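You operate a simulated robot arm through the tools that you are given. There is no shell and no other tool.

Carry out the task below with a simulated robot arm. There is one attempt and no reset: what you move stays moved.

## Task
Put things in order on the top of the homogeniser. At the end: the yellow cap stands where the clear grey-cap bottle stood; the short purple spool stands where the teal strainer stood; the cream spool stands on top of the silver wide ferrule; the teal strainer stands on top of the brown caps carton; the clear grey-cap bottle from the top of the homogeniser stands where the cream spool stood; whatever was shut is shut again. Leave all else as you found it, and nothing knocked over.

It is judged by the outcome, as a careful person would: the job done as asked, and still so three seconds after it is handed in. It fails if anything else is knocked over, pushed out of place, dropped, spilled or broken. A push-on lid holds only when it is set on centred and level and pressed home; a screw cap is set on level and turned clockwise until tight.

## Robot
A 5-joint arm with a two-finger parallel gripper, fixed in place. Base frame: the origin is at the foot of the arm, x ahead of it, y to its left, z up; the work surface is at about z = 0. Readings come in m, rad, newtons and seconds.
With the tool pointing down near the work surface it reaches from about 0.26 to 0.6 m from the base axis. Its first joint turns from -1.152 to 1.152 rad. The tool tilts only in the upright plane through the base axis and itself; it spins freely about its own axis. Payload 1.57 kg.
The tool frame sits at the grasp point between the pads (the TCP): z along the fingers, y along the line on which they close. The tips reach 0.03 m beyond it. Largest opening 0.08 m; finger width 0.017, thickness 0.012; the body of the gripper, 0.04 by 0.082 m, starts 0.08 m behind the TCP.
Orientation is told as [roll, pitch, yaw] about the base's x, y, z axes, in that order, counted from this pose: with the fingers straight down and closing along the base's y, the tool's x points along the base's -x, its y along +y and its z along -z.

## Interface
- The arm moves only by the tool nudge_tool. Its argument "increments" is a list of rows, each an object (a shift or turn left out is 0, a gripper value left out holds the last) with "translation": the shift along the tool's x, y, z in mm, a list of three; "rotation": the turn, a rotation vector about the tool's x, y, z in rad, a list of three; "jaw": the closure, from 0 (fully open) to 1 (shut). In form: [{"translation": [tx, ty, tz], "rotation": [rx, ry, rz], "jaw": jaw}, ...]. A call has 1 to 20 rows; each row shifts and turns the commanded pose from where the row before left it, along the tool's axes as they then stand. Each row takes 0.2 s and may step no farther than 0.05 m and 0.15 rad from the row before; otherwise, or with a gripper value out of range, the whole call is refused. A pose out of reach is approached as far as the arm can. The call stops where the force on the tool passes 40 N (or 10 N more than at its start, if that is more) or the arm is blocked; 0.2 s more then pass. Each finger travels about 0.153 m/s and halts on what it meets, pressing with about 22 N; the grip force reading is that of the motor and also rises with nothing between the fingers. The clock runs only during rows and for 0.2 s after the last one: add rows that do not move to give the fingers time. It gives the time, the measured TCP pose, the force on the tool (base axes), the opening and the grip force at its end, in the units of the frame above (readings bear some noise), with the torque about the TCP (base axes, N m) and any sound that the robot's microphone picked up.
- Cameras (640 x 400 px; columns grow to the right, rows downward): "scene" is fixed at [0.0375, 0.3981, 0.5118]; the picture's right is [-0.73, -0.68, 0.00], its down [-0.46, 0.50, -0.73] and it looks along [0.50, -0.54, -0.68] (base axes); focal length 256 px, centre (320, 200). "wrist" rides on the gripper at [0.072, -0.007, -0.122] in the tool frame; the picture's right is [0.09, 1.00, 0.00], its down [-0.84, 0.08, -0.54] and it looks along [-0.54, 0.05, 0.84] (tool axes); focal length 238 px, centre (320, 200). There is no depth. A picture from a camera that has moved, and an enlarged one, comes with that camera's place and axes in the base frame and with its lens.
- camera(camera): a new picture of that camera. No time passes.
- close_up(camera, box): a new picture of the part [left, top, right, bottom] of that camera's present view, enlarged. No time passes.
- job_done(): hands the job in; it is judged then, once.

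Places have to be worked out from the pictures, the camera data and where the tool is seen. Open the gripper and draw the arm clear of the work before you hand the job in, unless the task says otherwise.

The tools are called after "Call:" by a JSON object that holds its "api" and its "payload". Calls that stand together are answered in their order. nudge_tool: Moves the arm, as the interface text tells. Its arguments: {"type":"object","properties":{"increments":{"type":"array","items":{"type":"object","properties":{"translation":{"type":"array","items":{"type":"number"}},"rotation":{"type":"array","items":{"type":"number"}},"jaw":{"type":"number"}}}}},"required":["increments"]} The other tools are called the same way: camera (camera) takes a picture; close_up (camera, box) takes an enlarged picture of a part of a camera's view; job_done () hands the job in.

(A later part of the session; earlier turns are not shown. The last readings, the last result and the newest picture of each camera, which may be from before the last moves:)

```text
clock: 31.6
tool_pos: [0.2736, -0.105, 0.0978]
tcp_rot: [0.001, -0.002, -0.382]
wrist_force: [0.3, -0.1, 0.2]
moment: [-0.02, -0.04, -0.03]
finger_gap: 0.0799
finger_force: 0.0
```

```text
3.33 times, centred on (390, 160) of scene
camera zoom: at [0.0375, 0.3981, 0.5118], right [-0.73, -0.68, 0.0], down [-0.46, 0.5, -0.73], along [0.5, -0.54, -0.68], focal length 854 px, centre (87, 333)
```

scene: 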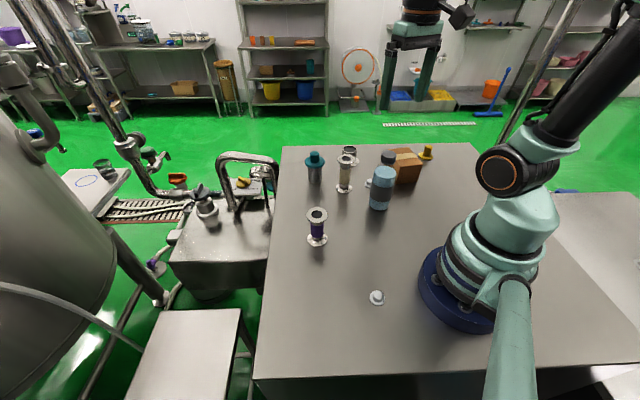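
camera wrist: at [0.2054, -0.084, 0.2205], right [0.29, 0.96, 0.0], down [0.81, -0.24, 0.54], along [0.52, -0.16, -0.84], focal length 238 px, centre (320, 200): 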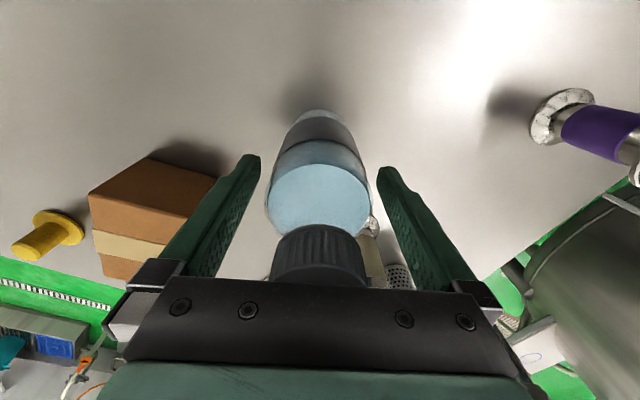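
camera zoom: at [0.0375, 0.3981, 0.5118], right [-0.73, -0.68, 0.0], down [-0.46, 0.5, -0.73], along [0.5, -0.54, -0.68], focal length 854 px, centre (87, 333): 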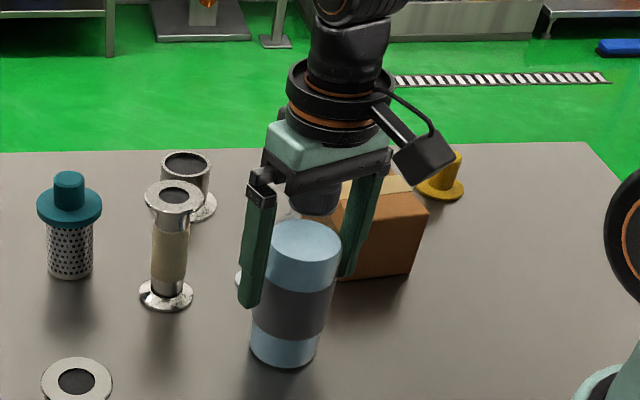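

The bottle is centred between the fingers with the gripper body clear of the cap. I close and then lift only 6 mm, holding for a while to check for any slip.

Call:
{"api": "nudge_tool", "payload": {"increments": [{"jaw": 0.22}, {"jaw": 0.28}, {"jaw": 1}, {"jaw": 1}]}}

Call:
{"api": "nudge_tool", "payload": {"increments": [{"translation": [0, 0, -3]}, {"translation": [0, 0, -3]}, {}]}}

Call:
{"api": "close_up", "payload": {"camera": "wrist", "box": [220, 80, 420, 300]}}

Call:
{"api": "close_up", "payload": {"camera": "scene", "box": [340, 130, 420, 220]}}

```text
clock: 32.6
tool_pos: [0.2748, -0.1051, 0.0985]
tcp_rot: [-0.001, 0.001, -0.382]
wrist_force: [0.2, -0.2, 0.4]
moment: [-0.01, -0.01, -0.03]
finger_gap: 0.0581
finger_force: 22.2
```

```text
clock: 33.4
tool_pos: [0.2738, -0.1046, 0.1057]
tcp_rot: [0.001, -0.001, -0.382]
wrist_force: [-0.2, -0.2, -3.6]
moment: [0.0, -0.03, -0.02]
finger_gap: 0.0585
finger_force: 22.2
```

```text
1.82 times, centred on (320, 190) of wrist
camera zoom: at [0.205, -0.0844, 0.2271], right [0.29, 0.96, 0.0], down [0.81, -0.24, 0.54], along [0.52, -0.16, -0.84], focal length 433 px, centre (320, 218)
```

zoom: 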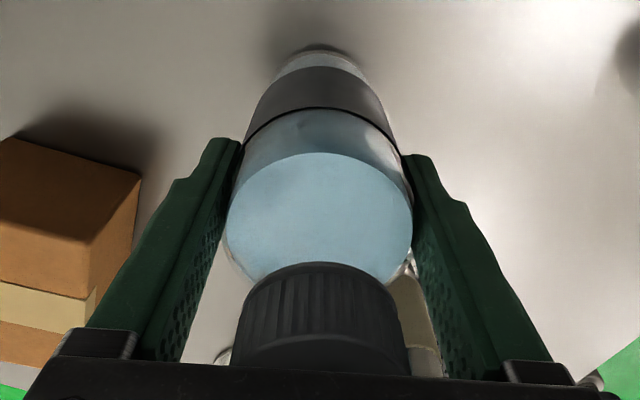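

```text
4.44 times, centred on (380, 175) of scene
camera zoom: at [0.0375, 0.3981, 0.5118], right [-0.73, -0.68, 0.0], down [-0.46, 0.5, -0.73], along [0.5, -0.54, -0.68], focal length 1139 px, centre (53, 311)
```

zoom: 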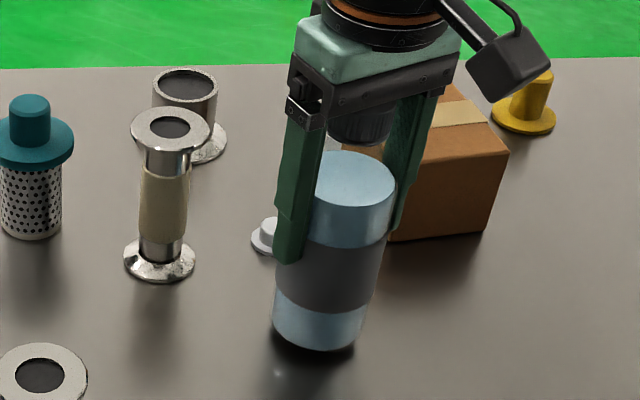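

Held with about 3.8 N of load. I hold still for two seconds and compare to detect creep.

Call:
{"api": "nudge_tool", "payload": {"increments": [{}, {}, {}, {}, {}, {}, {}, {}, {}, {}]}}

Call:
{"api": "close_up", "payload": {"camera": "wrist", "box": [220, 80, 420, 300]}}

Call:
{"api": "close_up", "payload": {"camera": "scene", "box": [340, 130, 420, 220]}}

```text
clock: 35.6
tool_pos: [0.2741, -0.1052, 0.1044]
tcp_rot: [0.001, 0.0, -0.382]
wrist_force: [0.8, -0.2, -4.0]
moment: [-0.03, 0.0, 0.0]
finger_gap: 0.0584
finger_force: 21.9
```

```text
1.82 times, centred on (320, 190) of wrist
camera zoom: at [0.2051, -0.0843, 0.227], right [0.29, 0.96, 0.0], down [0.81, -0.24, 0.54], along [0.52, -0.16, -0.84], focal length 433 px, centre (320, 218)
```

zoom: 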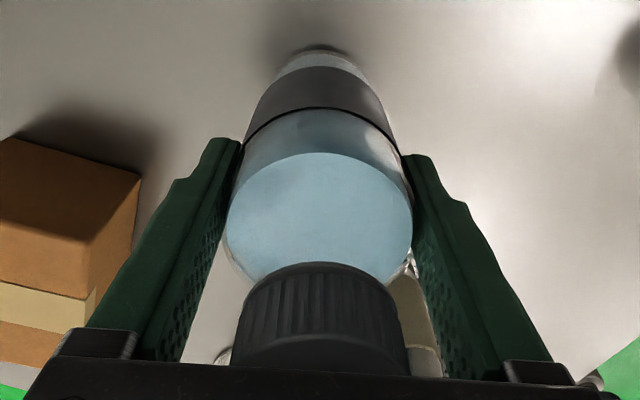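

```text
4.44 times, centred on (380, 175) of scene
camera zoom: at [0.0375, 0.3981, 0.5118], right [-0.73, -0.68, 0.0], down [-0.46, 0.5, -0.73], along [0.5, -0.54, -0.68], focal length 1139 px, centre (53, 311)
```

zoom: 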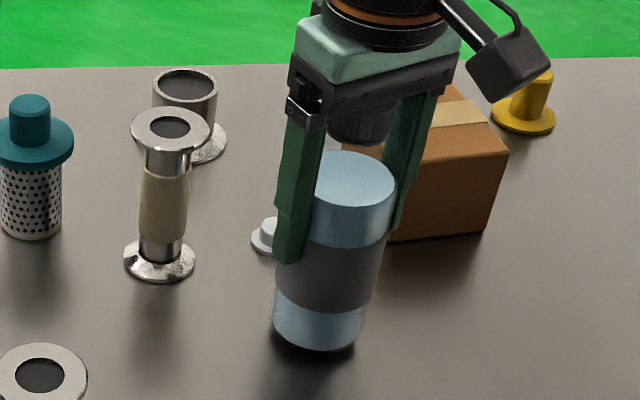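

No creep at all, so the bottle is well held. I lift it to about 0.12 m clearance and carry it, without turning the tool, round to the cream spool's old place near (0.202,0.246).

Call:
{"api": "nudge_tool", "payload": {"increments": [{"translation": [0, 0, -30]}, {"translation": [0, 0, -30]}, {"translation": [0, 0, -30]}, {"translation": [0, 0, -30]}, {"translation": [1.55, 27.5, 0]}, {"translation": [1.55, 27.5, 0]}, {"translation": [1.55, 27.5, 0]}, {"translation": [1.55, 27.5, 0]}, {"translation": [10.8, 21.5, 0]}, {"translation": [10.8, 21.5, 0]}, {"translation": [10.8, 21.5, 0]}, {"translation": [10.8, 21.5, 0]}, {"translation": [10.8, 21.5, 0]}, {"translation": [22.8, 13.4, 0]}, {"translation": [22.8, 13.4, 0]}, {"translation": [22.8, 13.4, 0]}, {"translation": [22.8, 13.4, 0]}, {"translation": [22.8, 13.4, 0]}, {"translation": [22.7, 13.5, 0]}, {}]}}

Call:
{"api": "camera", "payload": {"camera": "wrist"}}

Call:
{"api": "camera", "payload": {"camera": "scene"}}

```text
clock: 39.8
tool_pos: [0.2016, 0.2448, 0.2251]
tcp_rot: [0.002, 0.0, -0.383]
wrist_force: [-0.2, -0.2, -2.8]
moment: [0.0, 0.04, -0.01]
finger_gap: 0.0586
finger_force: 21.7
```

```text
taken
camera wrist: at [0.1339, 0.2653, 0.3473], right [0.29, 0.96, 0.0], down [0.81, -0.24, 0.54], along [0.52, -0.16, -0.84], focal length 238 px, centre (320, 200)
```

wrist: 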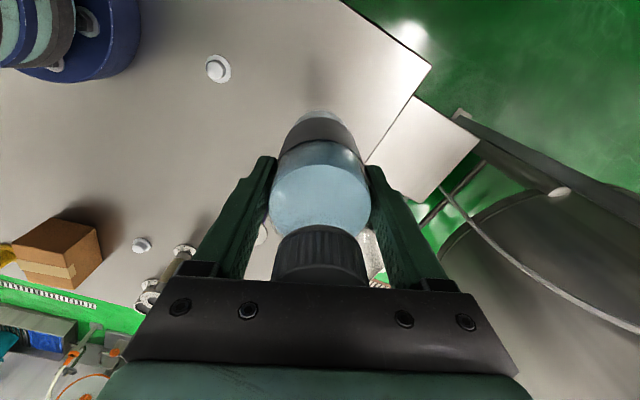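

```text
taken
```

scene: 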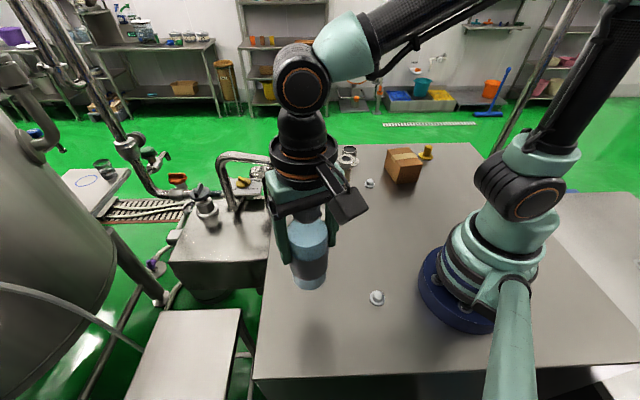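

The bottle is above the target spot. I lower it, slowing down near the surface.

Call:
{"api": "nudge_tool", "payload": {"increments": [{"translation": [0, 0, 30]}, {"translation": [0, 0, 30]}, {"translation": [0, 0, 30]}, {"translation": [0, 0, 20]}, {"translation": [0, 0, 8]}, {"translation": [0, 0, 3]}, {"translation": [0, 0, 2]}, {"translation": [0, 0, 2]}, {}]}}

Call:
{"api": "close_up", "payload": {"camera": "scene", "box": [240, 215, 400, 335]}}

```text
clock: 41.8
tool_pos: [0.2026, 0.2455, 0.0989]
tcp_rot: [0.0, -0.001, -0.38]
wrist_force: [0.4, 0.2, -4.1]
moment: [0.04, 0.02, 0.01]
finger_gap: 0.0583
finger_force: 22.1
```

```text
3.33 times, centred on (320, 275) of scene
camera zoom: at [0.0375, 0.3981, 0.5118], right [-0.73, -0.68, 0.0], down [-0.46, 0.5, -0.73], along [0.5, -0.54, -0.68], focal length 854 px, centre (320, -50)
```

zoom: 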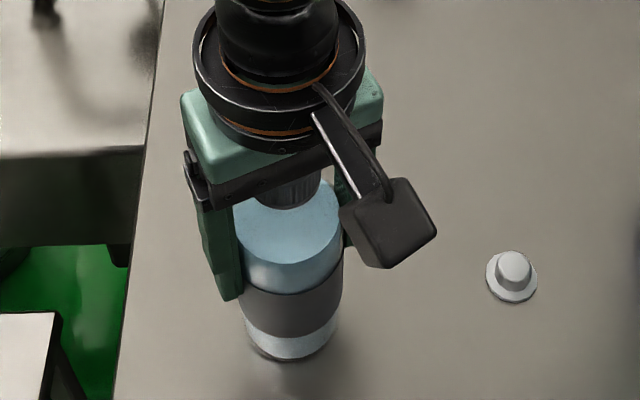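

Still carrying the full weight, so it is just above the surface. I lower in 1 mm steps.

Call:
{"api": "nudge_tool", "payload": {"increments": [{"translation": [0, 0, 0.7]}, {"translation": [0, 0, 0.7]}, {}]}}

```text
clock: 42.6
tool_pos: [0.2035, 0.2461, 0.0981]
tcp_rot: [0.001, 0.001, -0.383]
wrist_force: [-2.9, -4.4, 17.8]
moment: [-0.21, 0.2, 0.07]
finger_gap: 0.0583
finger_force: 21.6
```

It is on the surface. I ease off half a millimetre, then open slowly and rise straight up.

Call:
{"api": "nudge_tool", "payload": {"increments": [{"translation": [0, 0, -0.6]}, {"jaw": 0.24}, {"jaw": 0.15}, {"jaw": 0}, {}]}}

Call:
{"api": "nudge_tool", "payload": {"increments": [{"translation": [0, 0, -20]}, {"translation": [0, 0, -30]}, {"translation": [0, 0, -40]}, {"translation": [0, 0, -40]}, {"translation": [0, 0, -40]}, {"translation": [0, 0, -30]}, {}]}}

Call:
{"api": "camera", "payload": {"camera": "scene"}}

Call:
{"api": "camera", "payload": {"camera": "wrist"}}

```text
clock: 43.8
tool_pos: [0.2021, 0.245, 0.0984]
tcp_rot: [0.001, 0.001, -0.381]
wrist_force: [0.4, -0.6, 0.0]
moment: [0.0, 0.0, -0.03]
finger_gap: 0.0799
finger_force: 0.0
```

```text
clock: 45.4
tool_pos: [0.2017, 0.2457, 0.2995]
tcp_rot: [0.0, -0.001, -0.383]
wrist_force: [0.1, 0.0, -0.4]
moment: [-0.05, -0.01, -0.01]
finger_gap: 0.08
finger_force: 0.0
```

```text
taken
```

scene: 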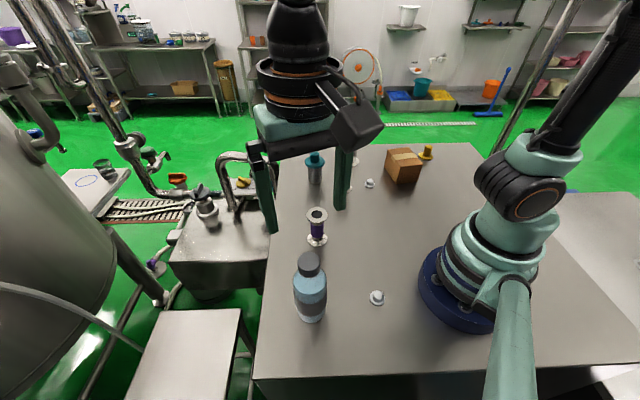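

```text
taken
camera wrist: at [0.1332, 0.2655, 0.4212], right [0.29, 0.96, 0.0], down [0.81, -0.24, 0.54], along [0.52, -0.16, -0.84], focal length 238 px, centre (320, 200)
```

wrist: 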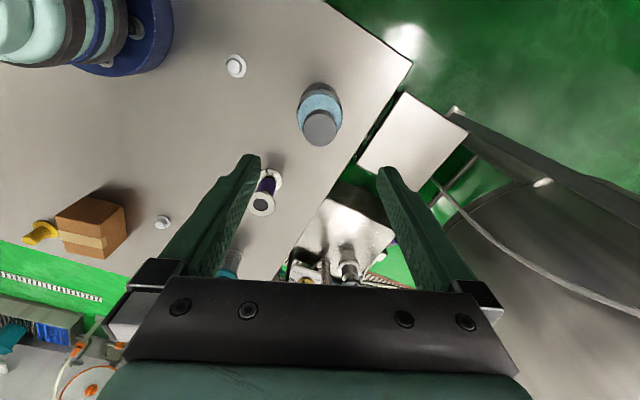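

The bottle stands upright at the cream spool's old place; I check the base position against the old one with a zoom.

Call:
{"api": "close_up", "payload": {"camera": "scene", "box": [260, 240, 360, 335]}}

Call:
{"api": "close_up", "payload": {"camera": "scene", "box": [290, 135, 450, 255]}}

```text
4.21 times, centred on (310, 288) of scene
camera zoom: at [0.0375, 0.3981, 0.5118], right [-0.73, -0.68, 0.0], down [-0.46, 0.5, -0.73], along [0.5, -0.54, -0.68], focal length 1079 px, centre (362, -168)
```

zoom: 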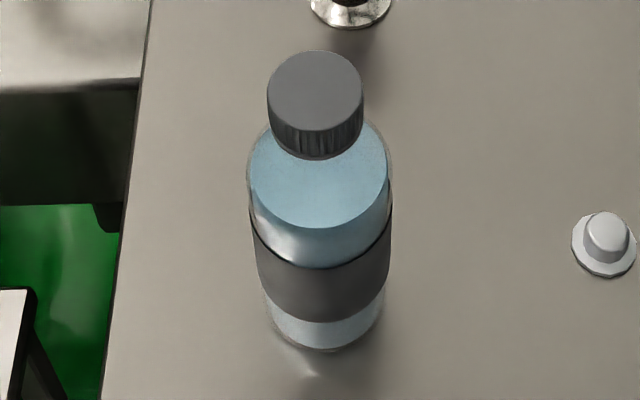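

```text
3.33 times, centred on (370, 195) of scene
camera zoom: at [0.0375, 0.3981, 0.5118], right [-0.73, -0.68, 0.0], down [-0.46, 0.5, -0.73], along [0.5, -0.54, -0.68], focal length 854 px, centre (153, 217)
```

zoom: 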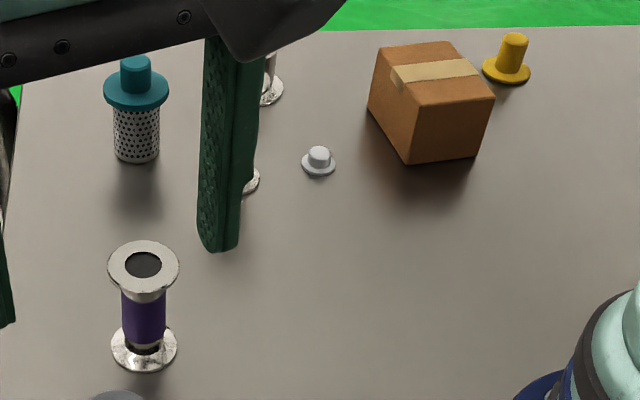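

Bottle placement is good (within about 3 mm). Now I return to the cream spool, keeping this tool heading so that no turning will be needed while holding it.

Call:
{"api": "nudge_tool", "payload": {"increments": [{"translation": [-29.9, -24.1, 0]}, {"translation": [-29.9, -24.1, 0]}, {"translation": [-29.9, -24.1, 0]}, {"translation": [-29.9, -24.1, 0]}, {"translation": [-29.9, -24.1, 0]}, {"translation": [-29.9, -24.1, 10]}, {"translation": [-29.9, -24.1, 10]}, {"translation": [-29.9, -24.1, 10]}, {"translation": [-29.9, -24.1, 10]}, {"translation": [-29.8, -24.3, 10]}, {}, {}]}}

Call:
{"api": "camera", "payload": {"camera": "wrist"}}

Call:
{"api": "close_up", "payload": {"camera": "wrist", "box": [220, 60, 420, 220]}}

```text
clock: 48.0
tool_pos: [0.3886, -0.0916, 0.2499]
tcp_rot: [0.0, -0.002, -0.38]
wrist_force: [0.1, -0.7, -0.4]
moment: [-0.05, -0.01, -0.03]
finger_gap: 0.08
finger_force: 0.0
```

```text
taken
camera wrist: at [0.3211, -0.0715, 0.3715], right [0.29, 0.96, 0.0], down [0.81, -0.24, 0.54], along [0.52, -0.15, -0.84], focal length 238 px, centre (320, 200)
```

wrist: 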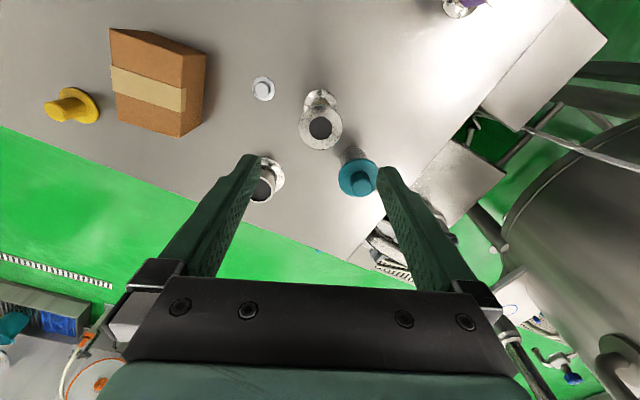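

```text
2.50 times, centred on (320, 140) of wrist
camera zoom: at [0.3211, -0.0715, 0.3715], right [0.29, 0.96, 0.0], down [0.81, -0.24, 0.54], along [0.52, -0.15, -0.84], focal length 596 px, centre (320, 350)
```

zoom: 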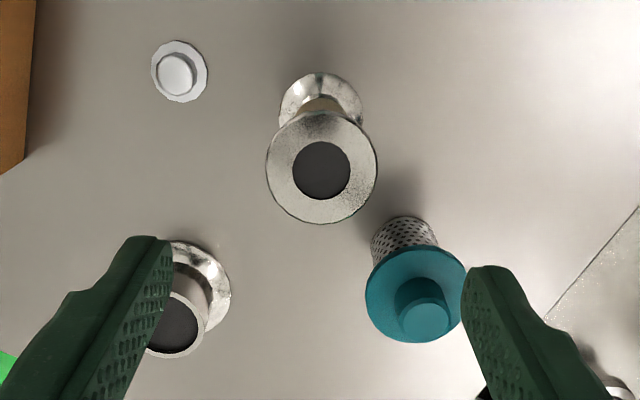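

The spool top is exactly on the tool axis. I descend so the flange sits right at the grasp point, close firmly, and lift 6 mm to test.

Call:
{"api": "nudge_tool", "payload": {"increments": [{"translation": [0, 0, 40]}, {"translation": [0, 0, 40]}, {"translation": [0, 0, 40]}, {"translation": [0, 0, 15]}, {"translation": [0, 0, 9]}, {}]}}

Call:
{"api": "close_up", "payload": {"camera": "wrist", "box": [220, 80, 420, 240]}}

```text
clock: 49.4
tool_pos: [0.3895, -0.0908, 0.1044]
tcp_rot: [-0.001, -0.001, -0.382]
wrist_force: [0.2, 0.6, -0.2]
moment: [0.0, 0.0, 0.02]
finger_gap: 0.0801
finger_force: 0.1
```

```text
2.50 times, centred on (320, 160) of wrist
camera zoom: at [0.321, -0.0706, 0.2266], right [0.29, 0.96, 0.0], down [0.81, -0.24, 0.54], along [0.52, -0.16, -0.84], focal length 596 px, centre (320, 300)
```

zoom: 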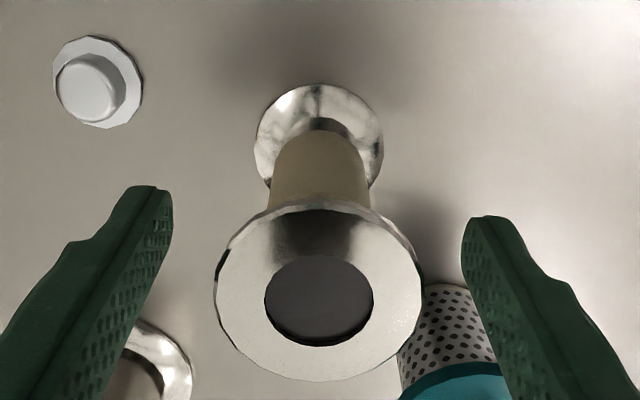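

Well aligned. I close firmly and lift slightly to test the hold.

Call:
{"api": "nudge_tool", "payload": {"increments": [{"jaw": 0.3}, {"jaw": 0.4}, {"jaw": 1}, {"jaw": 1}, {"translation": [0, 0, -3]}, {"translation": [0, 0, -3]}, {}, {}, {}, {}, {}]}}

Call:
{"api": "close_up", "payload": {"camera": "wrist", "box": [220, 80, 420, 240]}}

Call:
{"api": "close_up", "payload": {"camera": "scene", "box": [290, 110, 400, 200]}}

```text
clock: 51.8
tool_pos: [0.3899, -0.0913, 0.1115]
tcp_rot: [0.0, 0.0, -0.382]
wrist_force: [-0.4, -0.2, -2.0]
moment: [0.0, 0.02, 0.0]
finger_gap: 0.0496
finger_force: 21.9
```

```text
2.50 times, centred on (320, 160) of wrist
camera zoom: at [0.3212, -0.0704, 0.2332], right [0.29, 0.96, 0.0], down [0.81, -0.24, 0.54], along [0.52, -0.16, -0.84], focal length 596 px, centre (320, 300)
```

zoom: 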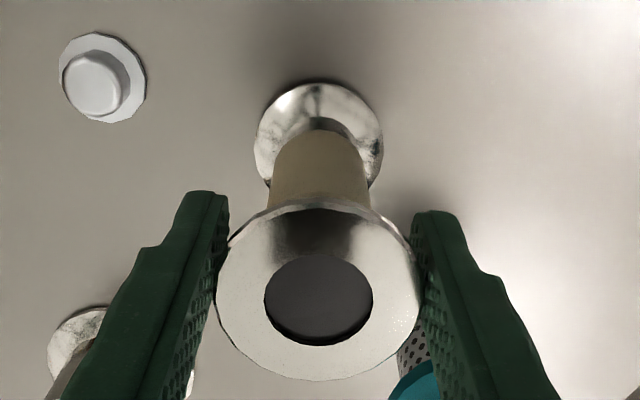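

```text
4.44 times, centred on (345, 155) of scene
camera zoom: at [0.0375, 0.3981, 0.5118], right [-0.73, -0.68, 0.0], down [-0.46, 0.5, -0.73], along [0.5, -0.54, -0.68], focal length 1139 px, centre (209, 400)
```

zoom: 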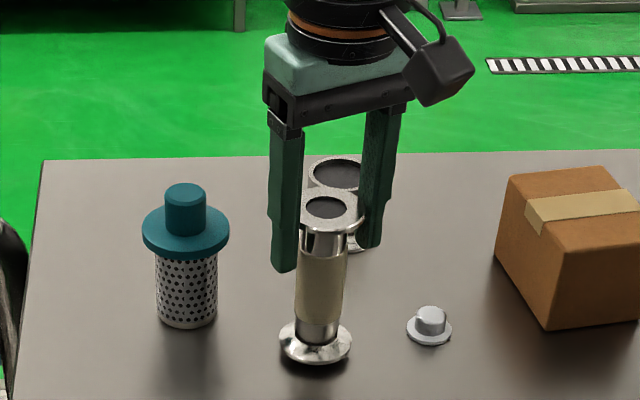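

The gap of 49.6 mm (48.5 before) suggests the pads are on two corners of the faceted flange. I set it back down and re-grip with the tool turned about 11° so the pads sit on flats.

Call:
{"api": "nudge_tool", "payload": {"increments": [{"translation": [0, 0, 3]}, {"translation": [0, 0, 2.5]}, {"translation": [0, 0, 0.8]}, {}, {"jaw": 0.35}, {"jaw": 0.2}, {"jaw": 0}, {}, {"rotation": [0, 0, 0.098]}, {"rotation": [0, 0, 0.098]}, {}]}}

Call:
{"api": "close_up", "payload": {"camera": "wrist", "box": [220, 80, 420, 240]}}

```text
clock: 54.2
tool_pos: [0.3893, -0.0906, 0.1045]
tcp_rot: [-0.001, -0.001, -0.58]
wrist_force: [0.2, 0.4, -1.2]
moment: [-0.02, -0.02, 0.03]
finger_gap: 0.0801
finger_force: 0.1
```

```text
2.50 times, centred on (320, 160) of wrist
camera zoom: at [0.3265, -0.0573, 0.2266], right [0.47, 0.88, 0.0], down [0.74, -0.39, 0.54], along [0.48, -0.25, -0.84], focal length 596 px, centre (320, 300)
```

zoom: 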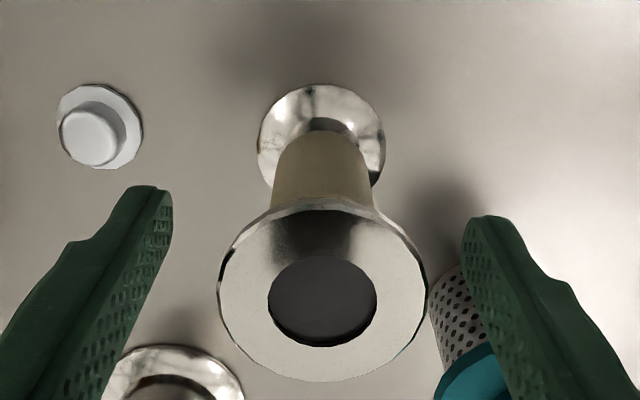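

The spool still stands upright and centred. I close on it again and test-lift.

Call:
{"api": "nudge_tool", "payload": {"increments": [{"jaw": 0.3}, {"jaw": 0.4}, {"jaw": 1}, {"jaw": 1}, {}]}}

Call:
{"api": "nudge_tool", "payload": {"increments": [{"translation": [0, 0, -3]}, {"translation": [0, 0, -3]}, {}, {}, {}, {}]}}

Call:
{"api": "close_up", "payload": {"camera": "wrist", "box": [220, 80, 420, 240]}}

```text
clock: 55.4
tool_pos: [0.3899, -0.0913, 0.105]
tcp_rot: [0.001, 0.002, -0.577]
wrist_force: [-0.2, 0.1, -0.2]
moment: [0.01, 0.01, -0.01]
finger_gap: 0.0492
finger_force: 21.9
```

```text
clock: 56.8
tool_pos: [0.3892, -0.0908, 0.1104]
tcp_rot: [0.001, 0.001, -0.578]
wrist_force: [0.2, -0.1, -2.7]
moment: [0.01, 0.02, 0.01]
finger_gap: 0.0489
finger_force: 22.3
```

```text
2.50 times, centred on (320, 160) of wrist
camera zoom: at [0.3264, -0.0575, 0.2327], right [0.47, 0.88, 0.0], down [0.74, -0.39, 0.54], along [0.48, -0.25, -0.84], focal length 596 px, centre (320, 300)
```

zoom: 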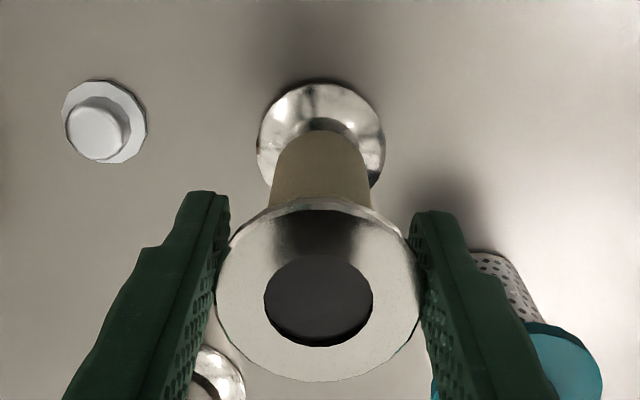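

Firm hold (2.7 N load). I raise it 62 mm and translate slowly toward the ferrule centre near (0.474,-0.219), with no turning.

Call:
{"api": "nudge_tool", "payload": {"increments": [{"translation": [0, 0, -15.5]}, {"translation": [0, 0, -15.5]}, {"translation": [0, 0, -15.5]}, {"translation": [0, 0, -15.5]}, {"translation": [-8.7, -3.8, 0]}, {"translation": [-17.3, -7.7, 0]}, {"translation": [-17.3, -7.7, 0]}, {"translation": [-17.3, -7.7, 0]}, {"translation": [-17.3, -7.7, 0]}, {"translation": [-17.3, -7.7, 0]}, {"translation": [-17.3, -7.7, 0]}, {"translation": [-17.3, -7.7, 0]}, {"translation": [-8.9, -3.7, 0]}, {}, {}]}}

Call:
{"api": "camera", "payload": {"camera": "wrist"}}

Call:
{"api": "close_up", "payload": {"camera": "scene", "box": [290, 70, 420, 200]}}

```text
clock: 60.0
tool_pos: [0.4729, -0.218, 0.1729]
tcp_rot: [0.0, 0.001, -0.578]
wrist_force: [0.7, -0.1, -2.4]
moment: [-0.02, 0.0, 0.0]
finger_gap: 0.0491
finger_force: 21.7
```

```text
taken
camera wrist: at [0.4088, -0.1846, 0.2946], right [0.47, 0.88, 0.0], down [0.74, -0.39, 0.54], along [0.48, -0.25, -0.84], focal length 238 px, centre (320, 200)
```

wrist: 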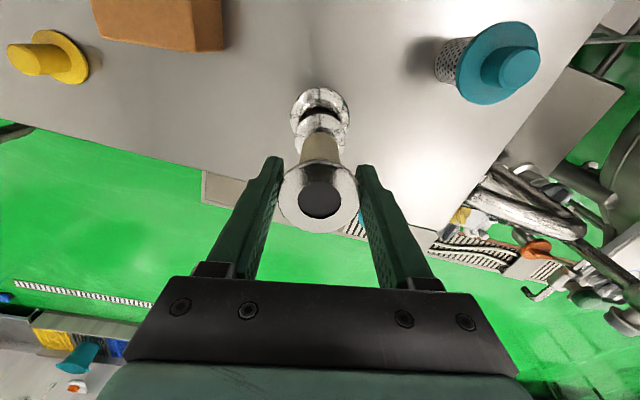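

```text
3.08 times, centred on (355, 135) of scene
camera zoom: at [0.0375, 0.3981, 0.5118], right [-0.73, -0.68, 0.0], down [-0.46, 0.5, -0.73], along [0.5, -0.54, -0.68], focal length 789 px, centre (212, 400)
```

zoom: 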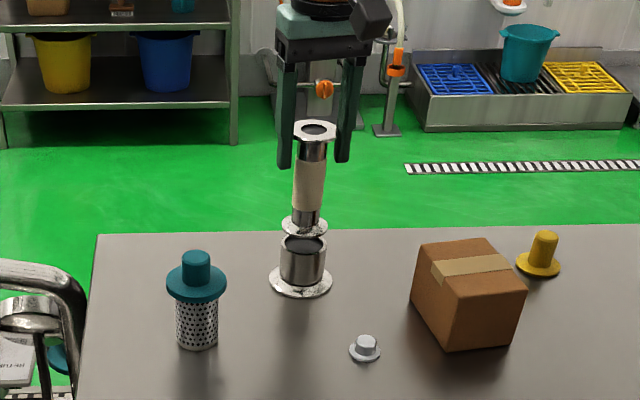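

Call:
{"api": "close_up", "payload": {"camera": "wrist", "box": [270, 70, 370, 240]}}

Call:
{"api": "close_up", "payload": {"camera": "scene", "box": [320, 105, 380, 170]}}

```text
2.35 times, centred on (320, 155) of wrist
camera zoom: at [0.4088, -0.1846, 0.2946], right [0.47, 0.88, 0.0], down [0.74, -0.39, 0.54], along [0.48, -0.25, -0.84], focal length 561 px, centre (320, 306)
```

zoom: 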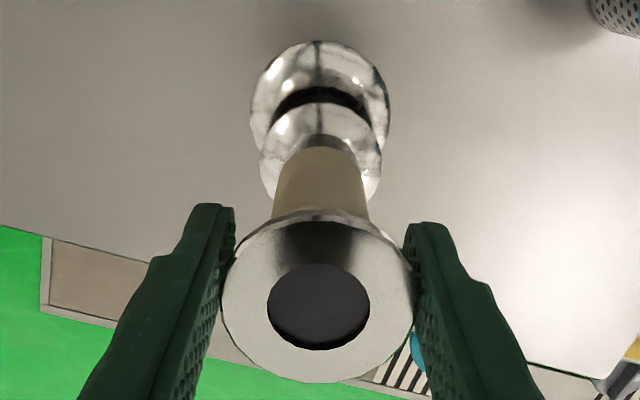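

```text
6.15 times, centred on (350, 138) of scene
camera zoom: at [0.0375, 0.3981, 0.5118], right [-0.73, -0.68, 0.0], down [-0.46, 0.5, -0.73], along [0.5, -0.54, -0.68], focal length 1577 px, centre (135, 585)
```

zoom: 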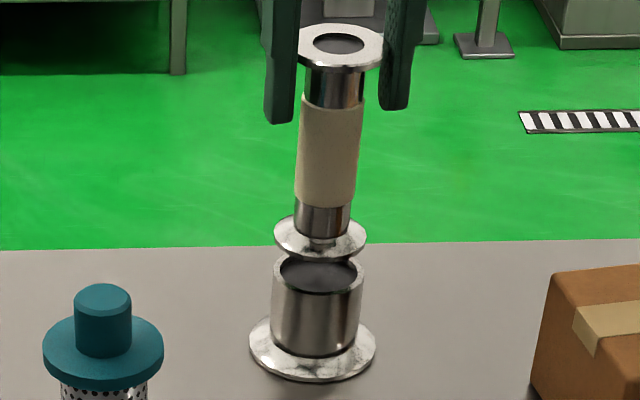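

Spool, ferrule ring and base line up within 1–2 mm in both views. I shift 1 mm inward and lower in small steps watching the force.

Call:
{"api": "nudge_tool", "payload": {"increments": [{"translation": [1, 0, 5]}, {"translation": [0, 0, 5]}, {"translation": [0, 0, 4]}, {"translation": [0, 0, 2]}, {}]}}

Call:
{"api": "close_up", "payload": {"camera": "scene", "box": [320, 105, 380, 170]}}

```text
clock: 61.2
tool_pos: [0.4715, -0.2179, 0.1564]
tcp_rot: [0.0, 0.001, -0.578]
wrist_force: [0.4, 0.2, -2.6]
moment: [0.01, 0.01, 0.01]
finger_gap: 0.0487
finger_force: 22.4
```

```text
6.15 times, centred on (350, 138) of scene
camera zoom: at [0.0375, 0.3981, 0.5118], right [-0.73, -0.68, 0.0], down [-0.46, 0.5, -0.73], along [0.5, -0.54, -0.68], focal length 1577 px, centre (135, 585)
```

zoom: 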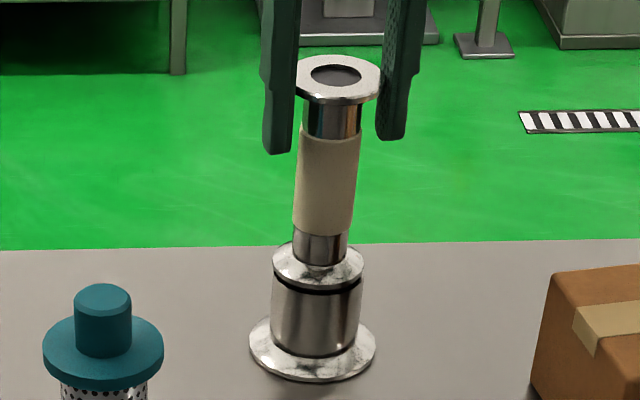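

Nearly touching and centred. I lower in fine steps.

Call:
{"api": "nudge_tool", "payload": {"increments": [{"translation": [0, 0, 1]}, {"translation": [0, 0, 1]}, {}]}}

Call:
{"api": "close_up", "payload": {"camera": "scene", "box": [320, 105, 380, 170]}}

```text
clock: 62.0
tool_pos: [0.4703, -0.2173, 0.1553]
tcp_rot: [0.001, 0.0, -0.577]
wrist_force: [-0.6, 0.1, -0.8]
moment: [-0.05, 0.04, 0.03]
finger_gap: 0.0492
finger_force: 21.8
```

```text
6.15 times, centred on (350, 138) of scene
camera zoom: at [0.0375, 0.3981, 0.5118], right [-0.73, -0.68, 0.0], down [-0.46, 0.5, -0.73], along [0.5, -0.54, -0.68], focal length 1577 px, centre (135, 585)
```

zoom: 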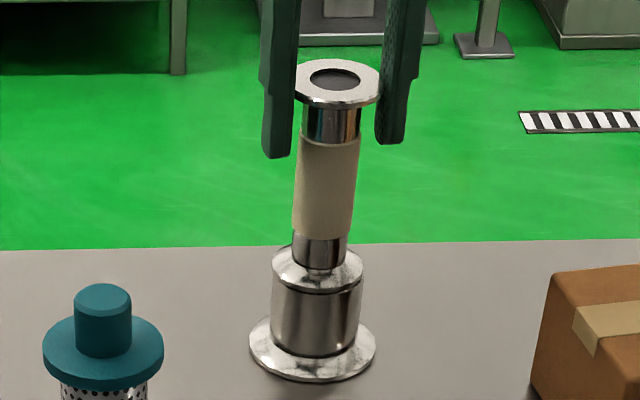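

The load has mostly transferred (−0.8 N), so it is touching. A last 0.6 mm, then I check.

Call:
{"api": "nudge_tool", "payload": {"increments": [{"translation": [0, 0, 0.6]}, {}]}}

Call:
{"api": "close_up", "payload": {"camera": "wrist", "box": [270, 70, 370, 240]}}

Call:
{"api": "close_up", "payload": {"camera": "scene", "box": [320, 105, 380, 170]}}

```text
clock: 62.6
tool_pos: [0.4708, -0.2175, 0.1544]
tcp_rot: [0.0, 0.001, -0.577]
wrist_force: [-1.3, 2.6, 6.7]
moment: [0.09, 0.28, -0.04]
finger_gap: 0.049
finger_force: 22.1
```

```text
2.35 times, centred on (320, 155) of wrist
camera zoom: at [0.4079, -0.1834, 0.2765], right [0.47, 0.88, 0.0], down [0.74, -0.39, 0.54], along [0.48, -0.25, -0.84], focal length 561 px, centre (320, 306)
```

zoom: 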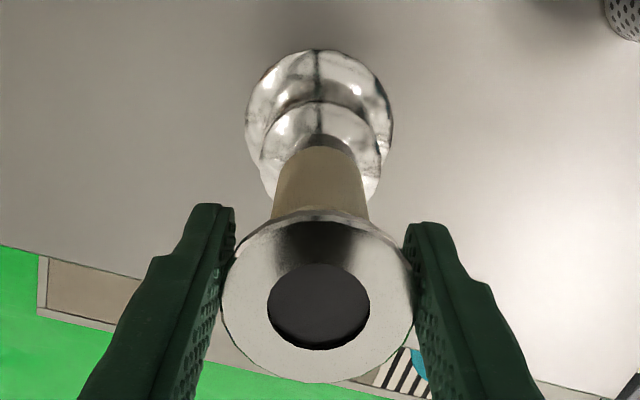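

```text
6.15 times, centred on (350, 138) of scene
camera zoom: at [0.0375, 0.3981, 0.5118], right [-0.73, -0.68, 0.0], down [-0.46, 0.5, -0.73], along [0.5, -0.54, -0.68], focal length 1577 px, centre (135, 585)
```

zoom: 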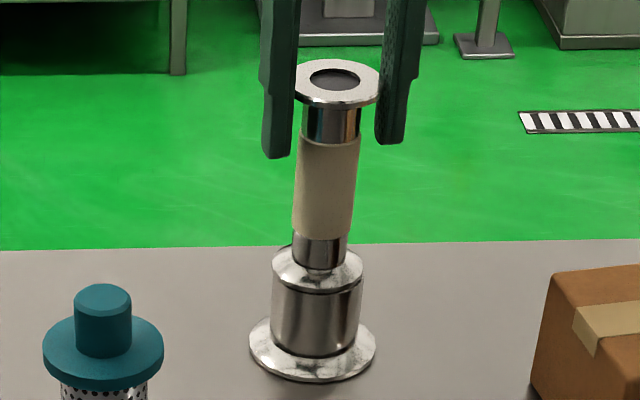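

Contact is firm with a slight bias to one side. I ease up a touch and release the grip gradually so it settles flat.

Call:
{"api": "nudge_tool", "payload": {"increments": [{"translation": [0, 0, -0.3]}, {"jaw": 0.4}, {"jaw": 0.39}, {"jaw": 0.38}, {"jaw": 0.37}, {}]}}

Call:
{"api": "close_up", "payload": {"camera": "scene", "box": [320, 105, 380, 170]}}

Call:
{"api": "close_up", "payload": {"camera": "wrist", "box": [270, 70, 370, 240]}}

```text
clock: 64.0
tool_pos: [0.4711, -0.2169, 0.153]
tcp_rot: [0.001, 0.001, -0.577]
wrist_force: [-0.4, 0.2, -0.7]
moment: [-0.02, -0.01, 0.03]
finger_gap: 0.0509
finger_force: 0.4
```

```text
6.15 times, centred on (350, 138) of scene
camera zoom: at [0.0375, 0.3981, 0.5118], right [-0.73, -0.68, 0.0], down [-0.46, 0.5, -0.73], along [0.5, -0.54, -0.68], focal length 1577 px, centre (135, 585)
```

zoom: 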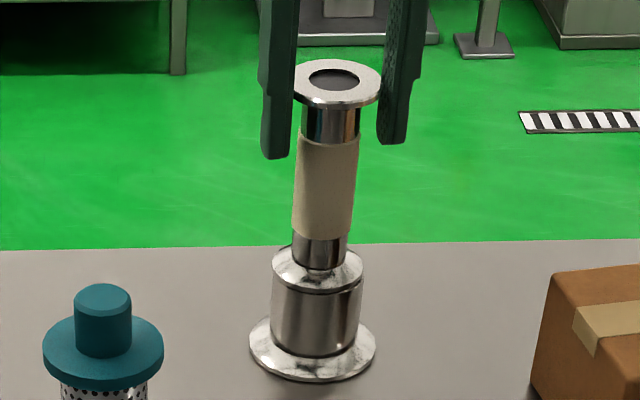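

```text
2.35 times, centred on (320, 155) of wrist
camera zoom: at [0.4077, -0.1835, 0.2763], right [0.47, 0.88, 0.0], down [0.74, -0.39, 0.54], along [0.48, -0.25, -0.84], focal length 561 px, centre (320, 306)
```

zoom: 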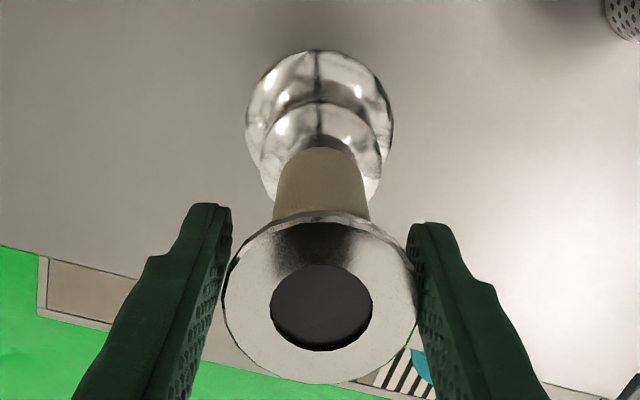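

It stands by itself on the ferrule. I open fully and rise straight up.

Call:
{"api": "nudge_tool", "payload": {"increments": [{"jaw": 0.3}, {"jaw": 0.15}, {"jaw": 0}, {}, {"translation": [0, 0, -15]}, {"translation": [0, 0, -30]}, {"translation": [0, 0, -40]}, {"translation": [0, 0, -40]}, {"translation": [0, 0, -20]}, {}]}}

Call:
{"api": "close_up", "payload": {"camera": "scene", "box": [310, 95, 400, 175]}}

Call:
{"api": "camera", "payload": {"camera": "wrist"}}

```text
clock: 66.2
tool_pos: [0.4707, -0.2174, 0.3001]
tcp_rot: [0.0, 0.0, -0.577]
wrist_force: [-0.6, 0.2, 0.2]
moment: [-0.03, 0.0, -0.01]
finger_gap: 0.0803
finger_force: 0.1
```

```text
5.00 times, centred on (355, 135) of scene
camera zoom: at [0.0375, 0.3981, 0.5118], right [-0.73, -0.68, 0.0], down [-0.46, 0.5, -0.73], along [0.5, -0.54, -0.68], focal length 1282 px, centre (145, 525)
```

zoom: 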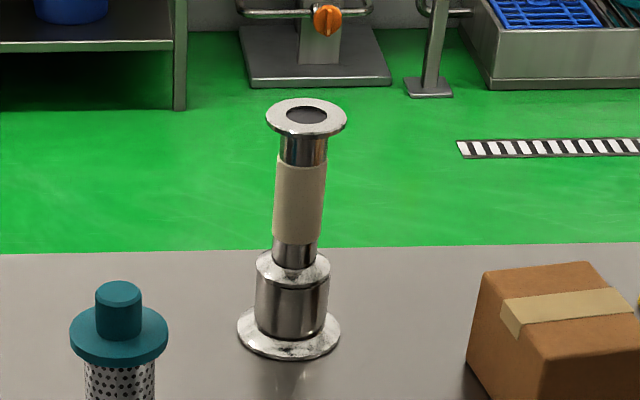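

```text
taken
camera wrist: at [0.4083, -0.1838, 0.4218], right [0.47, 0.88, 0.0], down [0.74, -0.39, 0.54], along [0.48, -0.25, -0.84], focal length 238 px, centre (320, 200)
```

wrist: 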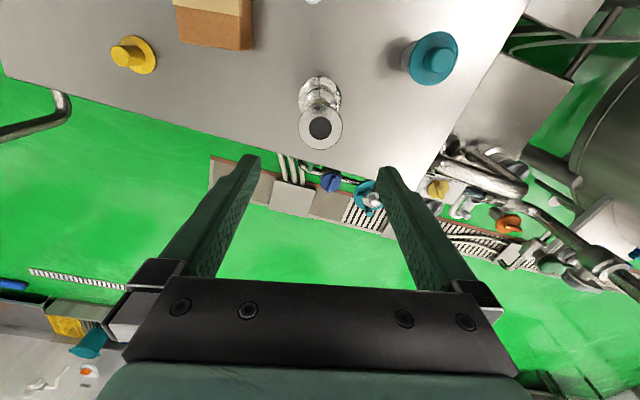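

The cream spool is standing on the ferrule, centred. Next is the yellow cap: I move above it near (0.291,-0.435) for a precise look.

Call:
{"api": "nudge_tool", "payload": {"increments": [{"translation": [4, -35, 0]}, {"translation": [4, -35, 0]}, {"translation": [4, -35, 0]}, {"translation": [4, -35, 0]}, {"translation": [4, -35, 15]}, {"translation": [4, -35, 15]}, {"translation": [4, -35, 15]}, {"translation": [4, -35, 15]}, {}, {}]}}

Call:
{"api": "camera", "payload": {"camera": "wrist"}}

Call:
{"api": "close_up", "payload": {"camera": "wrist", "box": [220, 60, 420, 220]}}

```text
clock: 68.4
tool_pos: [0.2909, -0.4349, 0.24]
tcp_rot: [0.001, 0.0, -0.576]
wrist_force: [0.3, -0.7, -0.2]
moment: [-0.01, -0.01, 0.02]
finger_gap: 0.0803
finger_force: 0.0
```

```text
taken
camera wrist: at [0.2275, -0.4014, 0.3607], right [0.47, 0.88, 0.0], down [0.74, -0.39, 0.54], along [0.48, -0.25, -0.84], focal length 238 px, centre (320, 200)
```

wrist: 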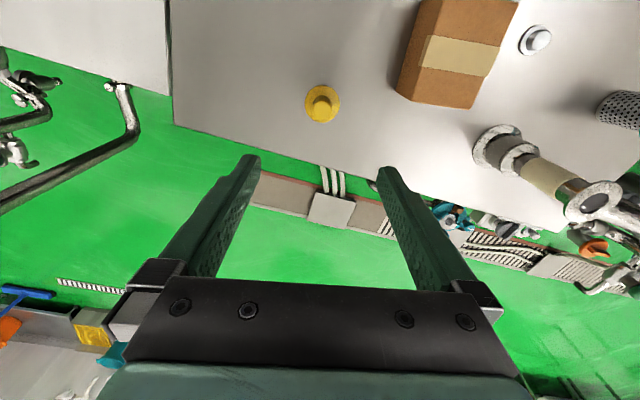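

```text
2.50 times, centred on (320, 140) of wrist
camera zoom: at [0.2275, -0.4014, 0.3607], right [0.47, 0.88, 0.0], down [0.74, -0.39, 0.54], along [0.48, -0.25, -0.84], focal length 596 px, centre (320, 350)
```

zoom: 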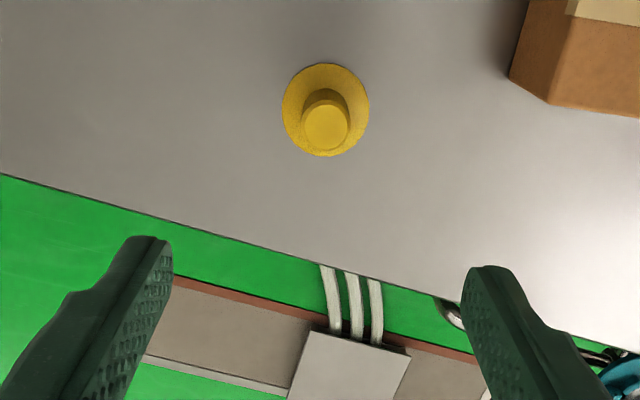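

The cap stem is about 3 mm off axis. I correct, descend part way and re-check.

Call:
{"api": "nudge_tool", "payload": {"increments": [{"translation": [3, 2.6, 40]}, {"translation": [0, 0, 40]}, {"translation": [0, 0, 40]}, {}, {}]}}

Call:
{"api": "close_up", "payload": {"camera": "wrist", "box": [220, 60, 420, 220]}}

```text
clock: 69.6
tool_pos: [0.2895, -0.431, 0.1194]
tcp_rot: [0.0, -0.001, -0.578]
wrist_force: [0.1, 0.5, 1.0]
moment: [-0.03, 0.01, 0.0]
finger_gap: 0.0802
finger_force: 0.1
```

```text
2.50 times, centred on (320, 140) of wrist
camera zoom: at [0.2272, -0.3974, 0.2409], right [0.47, 0.88, 0.0], down [0.74, -0.39, 0.54], along [0.48, -0.25, -0.84], focal length 596 px, centre (320, 350)
```

zoom: 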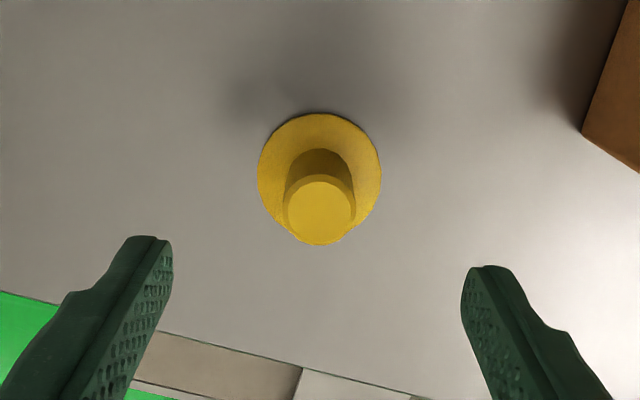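

Aligned. I descend so the tips stay just above the cap's flange (TCP z about 0.041), then grip the stem.

Call:
{"api": "nudge_tool", "payload": {"increments": [{"translation": [1, 0, 30]}, {"translation": [0, 0, 30]}, {"translation": [0, 0, 12]}, {"translation": [0, 0, 6]}, {}]}}

Call:
{"api": "close_up", "payload": {"camera": "scene", "box": [380, 110, 460, 190]}}

Call:
{"api": "camera", "payload": {"camera": "wrist"}}

```text
clock: 70.8
tool_pos: [0.29, -0.4309, 0.0413]
tcp_rot: [0.0, 0.001, -0.575]
wrist_force: [0.9, 0.4, -0.5]
moment: [-0.01, -0.02, 0.0]
finger_gap: 0.08
finger_force: 0.0
```

```text
5.00 times, centred on (420, 150) of scene
camera zoom: at [0.0375, 0.3981, 0.5118], right [-0.73, -0.68, 0.0], down [-0.46, 0.5, -0.73], along [0.5, -0.54, -0.68], focal length 1282 px, centre (-180, 450)
```

zoom: 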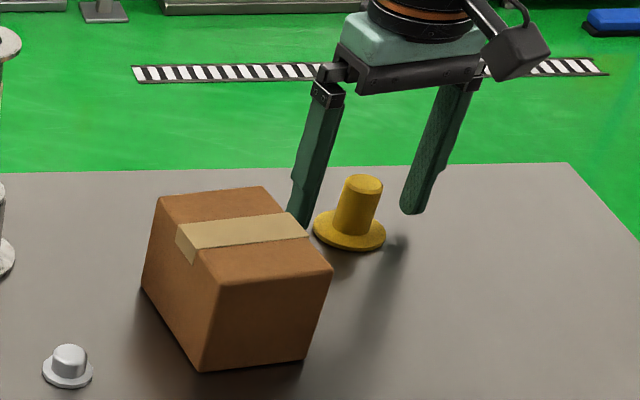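

```text
taken
camera wrist: at [0.2266, -0.3965, 0.1631], right [0.47, 0.88, 0.0], down [0.74, -0.39, 0.54], along [0.48, -0.25, -0.84], focal length 238 px, centre (320, 200)
```

wrist: 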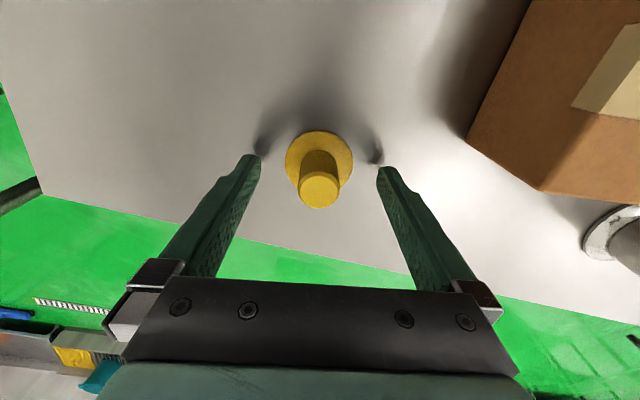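

Stem is right at the grasp point. I close and test-lift.

Call:
{"api": "nudge_tool", "payload": {"increments": [{"jaw": 0.5}, {"jaw": 0.65}, {"jaw": 1}, {"jaw": 1}, {}]}}

Call:
{"api": "nudge_tool", "payload": {"increments": [{"translation": [0, 0, -5]}, {"translation": [0, 0, -5]}, {}, {}]}}

Call:
{"api": "close_up", "payload": {"camera": "scene", "box": [380, 110, 460, 190]}}

Call:
{"api": "close_up", "payload": {"camera": "wrist", "box": [220, 80, 420, 240]}}

```text
clock: 72.0
tool_pos: [0.2896, -0.4307, 0.0407]
tcp_rot: [0.0, 0.0, -0.577]
wrist_force: [0.3, 0.3, -0.3]
moment: [0.02, -0.02, -0.01]
finger_gap: 0.0243
finger_force: 21.9
```

```text
clock: 73.0
tool_pos: [0.2896, -0.429, 0.0509]
tcp_rot: [0.001, -0.001, -0.578]
wrist_force: [-1.1, 0.6, -1.2]
moment: [0.0, -0.01, -0.01]
finger_gap: 0.0243
finger_force: 21.9
```

```text
5.00 times, centred on (420, 150) of scene
camera zoom: at [0.0375, 0.3981, 0.5118], right [-0.73, -0.68, 0.0], down [-0.46, 0.5, -0.73], along [0.5, -0.54, -0.68], focal length 1282 px, centre (-180, 450)
```

zoom: 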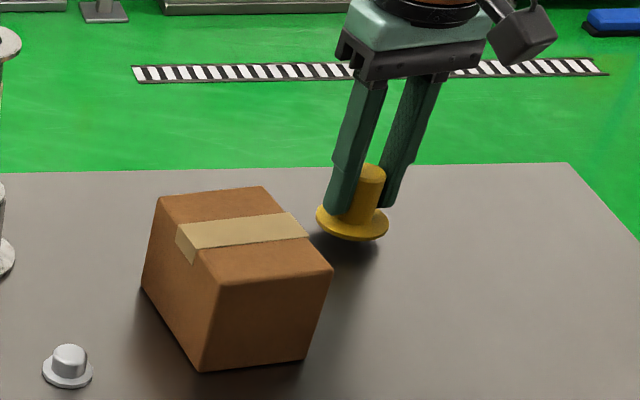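

```text
2.50 times, centred on (320, 160) of wrist
camera zoom: at [0.2262, -0.3961, 0.1732], right [0.47, 0.88, 0.0], down [0.74, -0.39, 0.54], along [0.48, -0.25, -0.84], focal length 596 px, centre (320, 300)
```

zoom: 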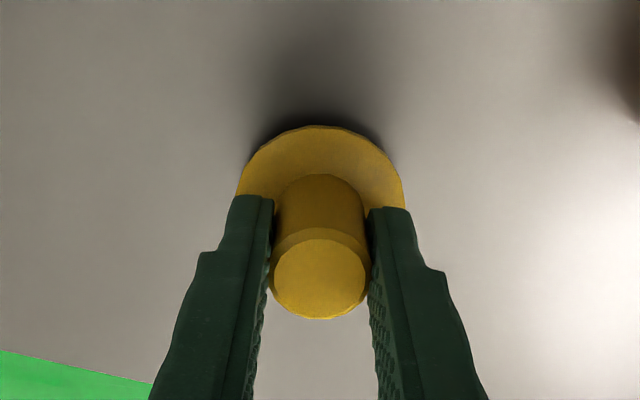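

Held well. I lift over the carton and carry the cap to the bottle's old place near (0.2735,-0.104).

Call:
{"api": "nudge_tool", "payload": {"increments": [{"translation": [0, 0, -22]}, {"translation": [0, 0, -22]}, {"translation": [0, 0, -22]}, {"translation": [0, 0, -22]}, {"translation": [0, 0, -22]}, {"translation": [17.4, 24, 0]}, {"translation": [17.4, 24, 0]}, {"translation": [17.4, 24, 0]}, {"translation": [17.4, 24, 0]}, {"translation": [17.4, 24, 0]}, {"translation": [17.4, 24, 0]}, {"translation": [17.4, 24, 0]}, {"translation": [17.4, 24, 0]}, {"translation": [17.4, 24, 0]}, {"translation": [17.4, 24, 0]}, {"translation": [17.7, 23.6, 0]}, {}, {}]}}

Call:
{"api": "camera", "payload": {"camera": "wrist"}}

Call:
{"api": "camera", "payload": {"camera": "scene"}}

```text
clock: 76.8
tool_pos: [0.2732, -0.1044, 0.1613]
tcp_rot: [0.0, 0.001, -0.577]
wrist_force: [-0.9, 0.0, -0.2]
moment: [0.03, 0.03, -0.03]
finger_gap: 0.024
finger_force: 22.1
```

```text
taken
camera wrist: at [0.21, -0.0712, 0.2839], right [0.47, 0.88, 0.0], down [0.74, -0.39, 0.54], along [0.48, -0.25, -0.84], focal length 238 px, centre (320, 200)
```

wrist: 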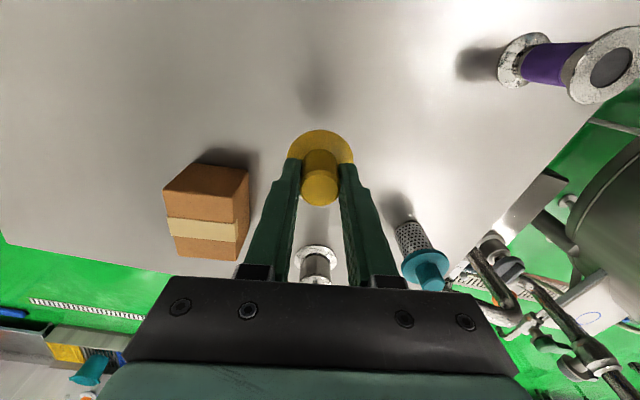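

```text
taken
```

scene: 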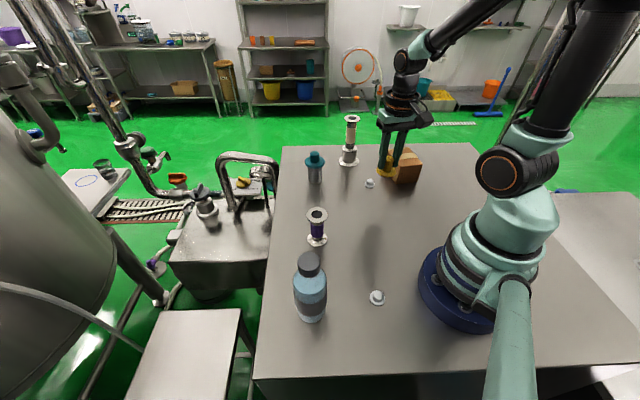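

Above the target. I lower, slowly near the surface.

Call:
{"api": "nudge_tool", "payload": {"increments": [{"translation": [0, 0, 30]}, {"translation": [0, 0, 30]}, {"translation": [0, 0, 30]}, {"translation": [0, 0, 20]}, {"translation": [0, 0, 6]}, {"translation": [0, 0, 2]}, {"translation": [0, 0, 1]}, {}]}}

Call:
{"api": "close_up", "payload": {"camera": "scene", "box": [330, 130, 450, 230]}}

```text
clock: 78.6
tool_pos: [0.2742, -0.104, 0.0421]
tcp_rot: [0.0, -0.003, -0.579]
wrist_force: [-2.8, -3.6, 16.2]
moment: [-0.14, 0.09, 0.05]
finger_gap: 0.0241
finger_force: 21.8
```

```text
4.00 times, centred on (390, 180) of scene
camera zoom: at [0.0375, 0.3981, 0.5118], right [-0.73, -0.68, 0.0], down [-0.46, 0.5, -0.73], along [0.5, -0.54, -0.68], focal length 1025 px, centre (40, 280)
```

zoom: 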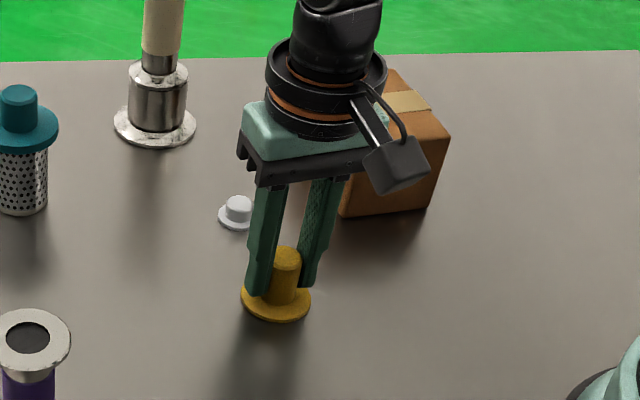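

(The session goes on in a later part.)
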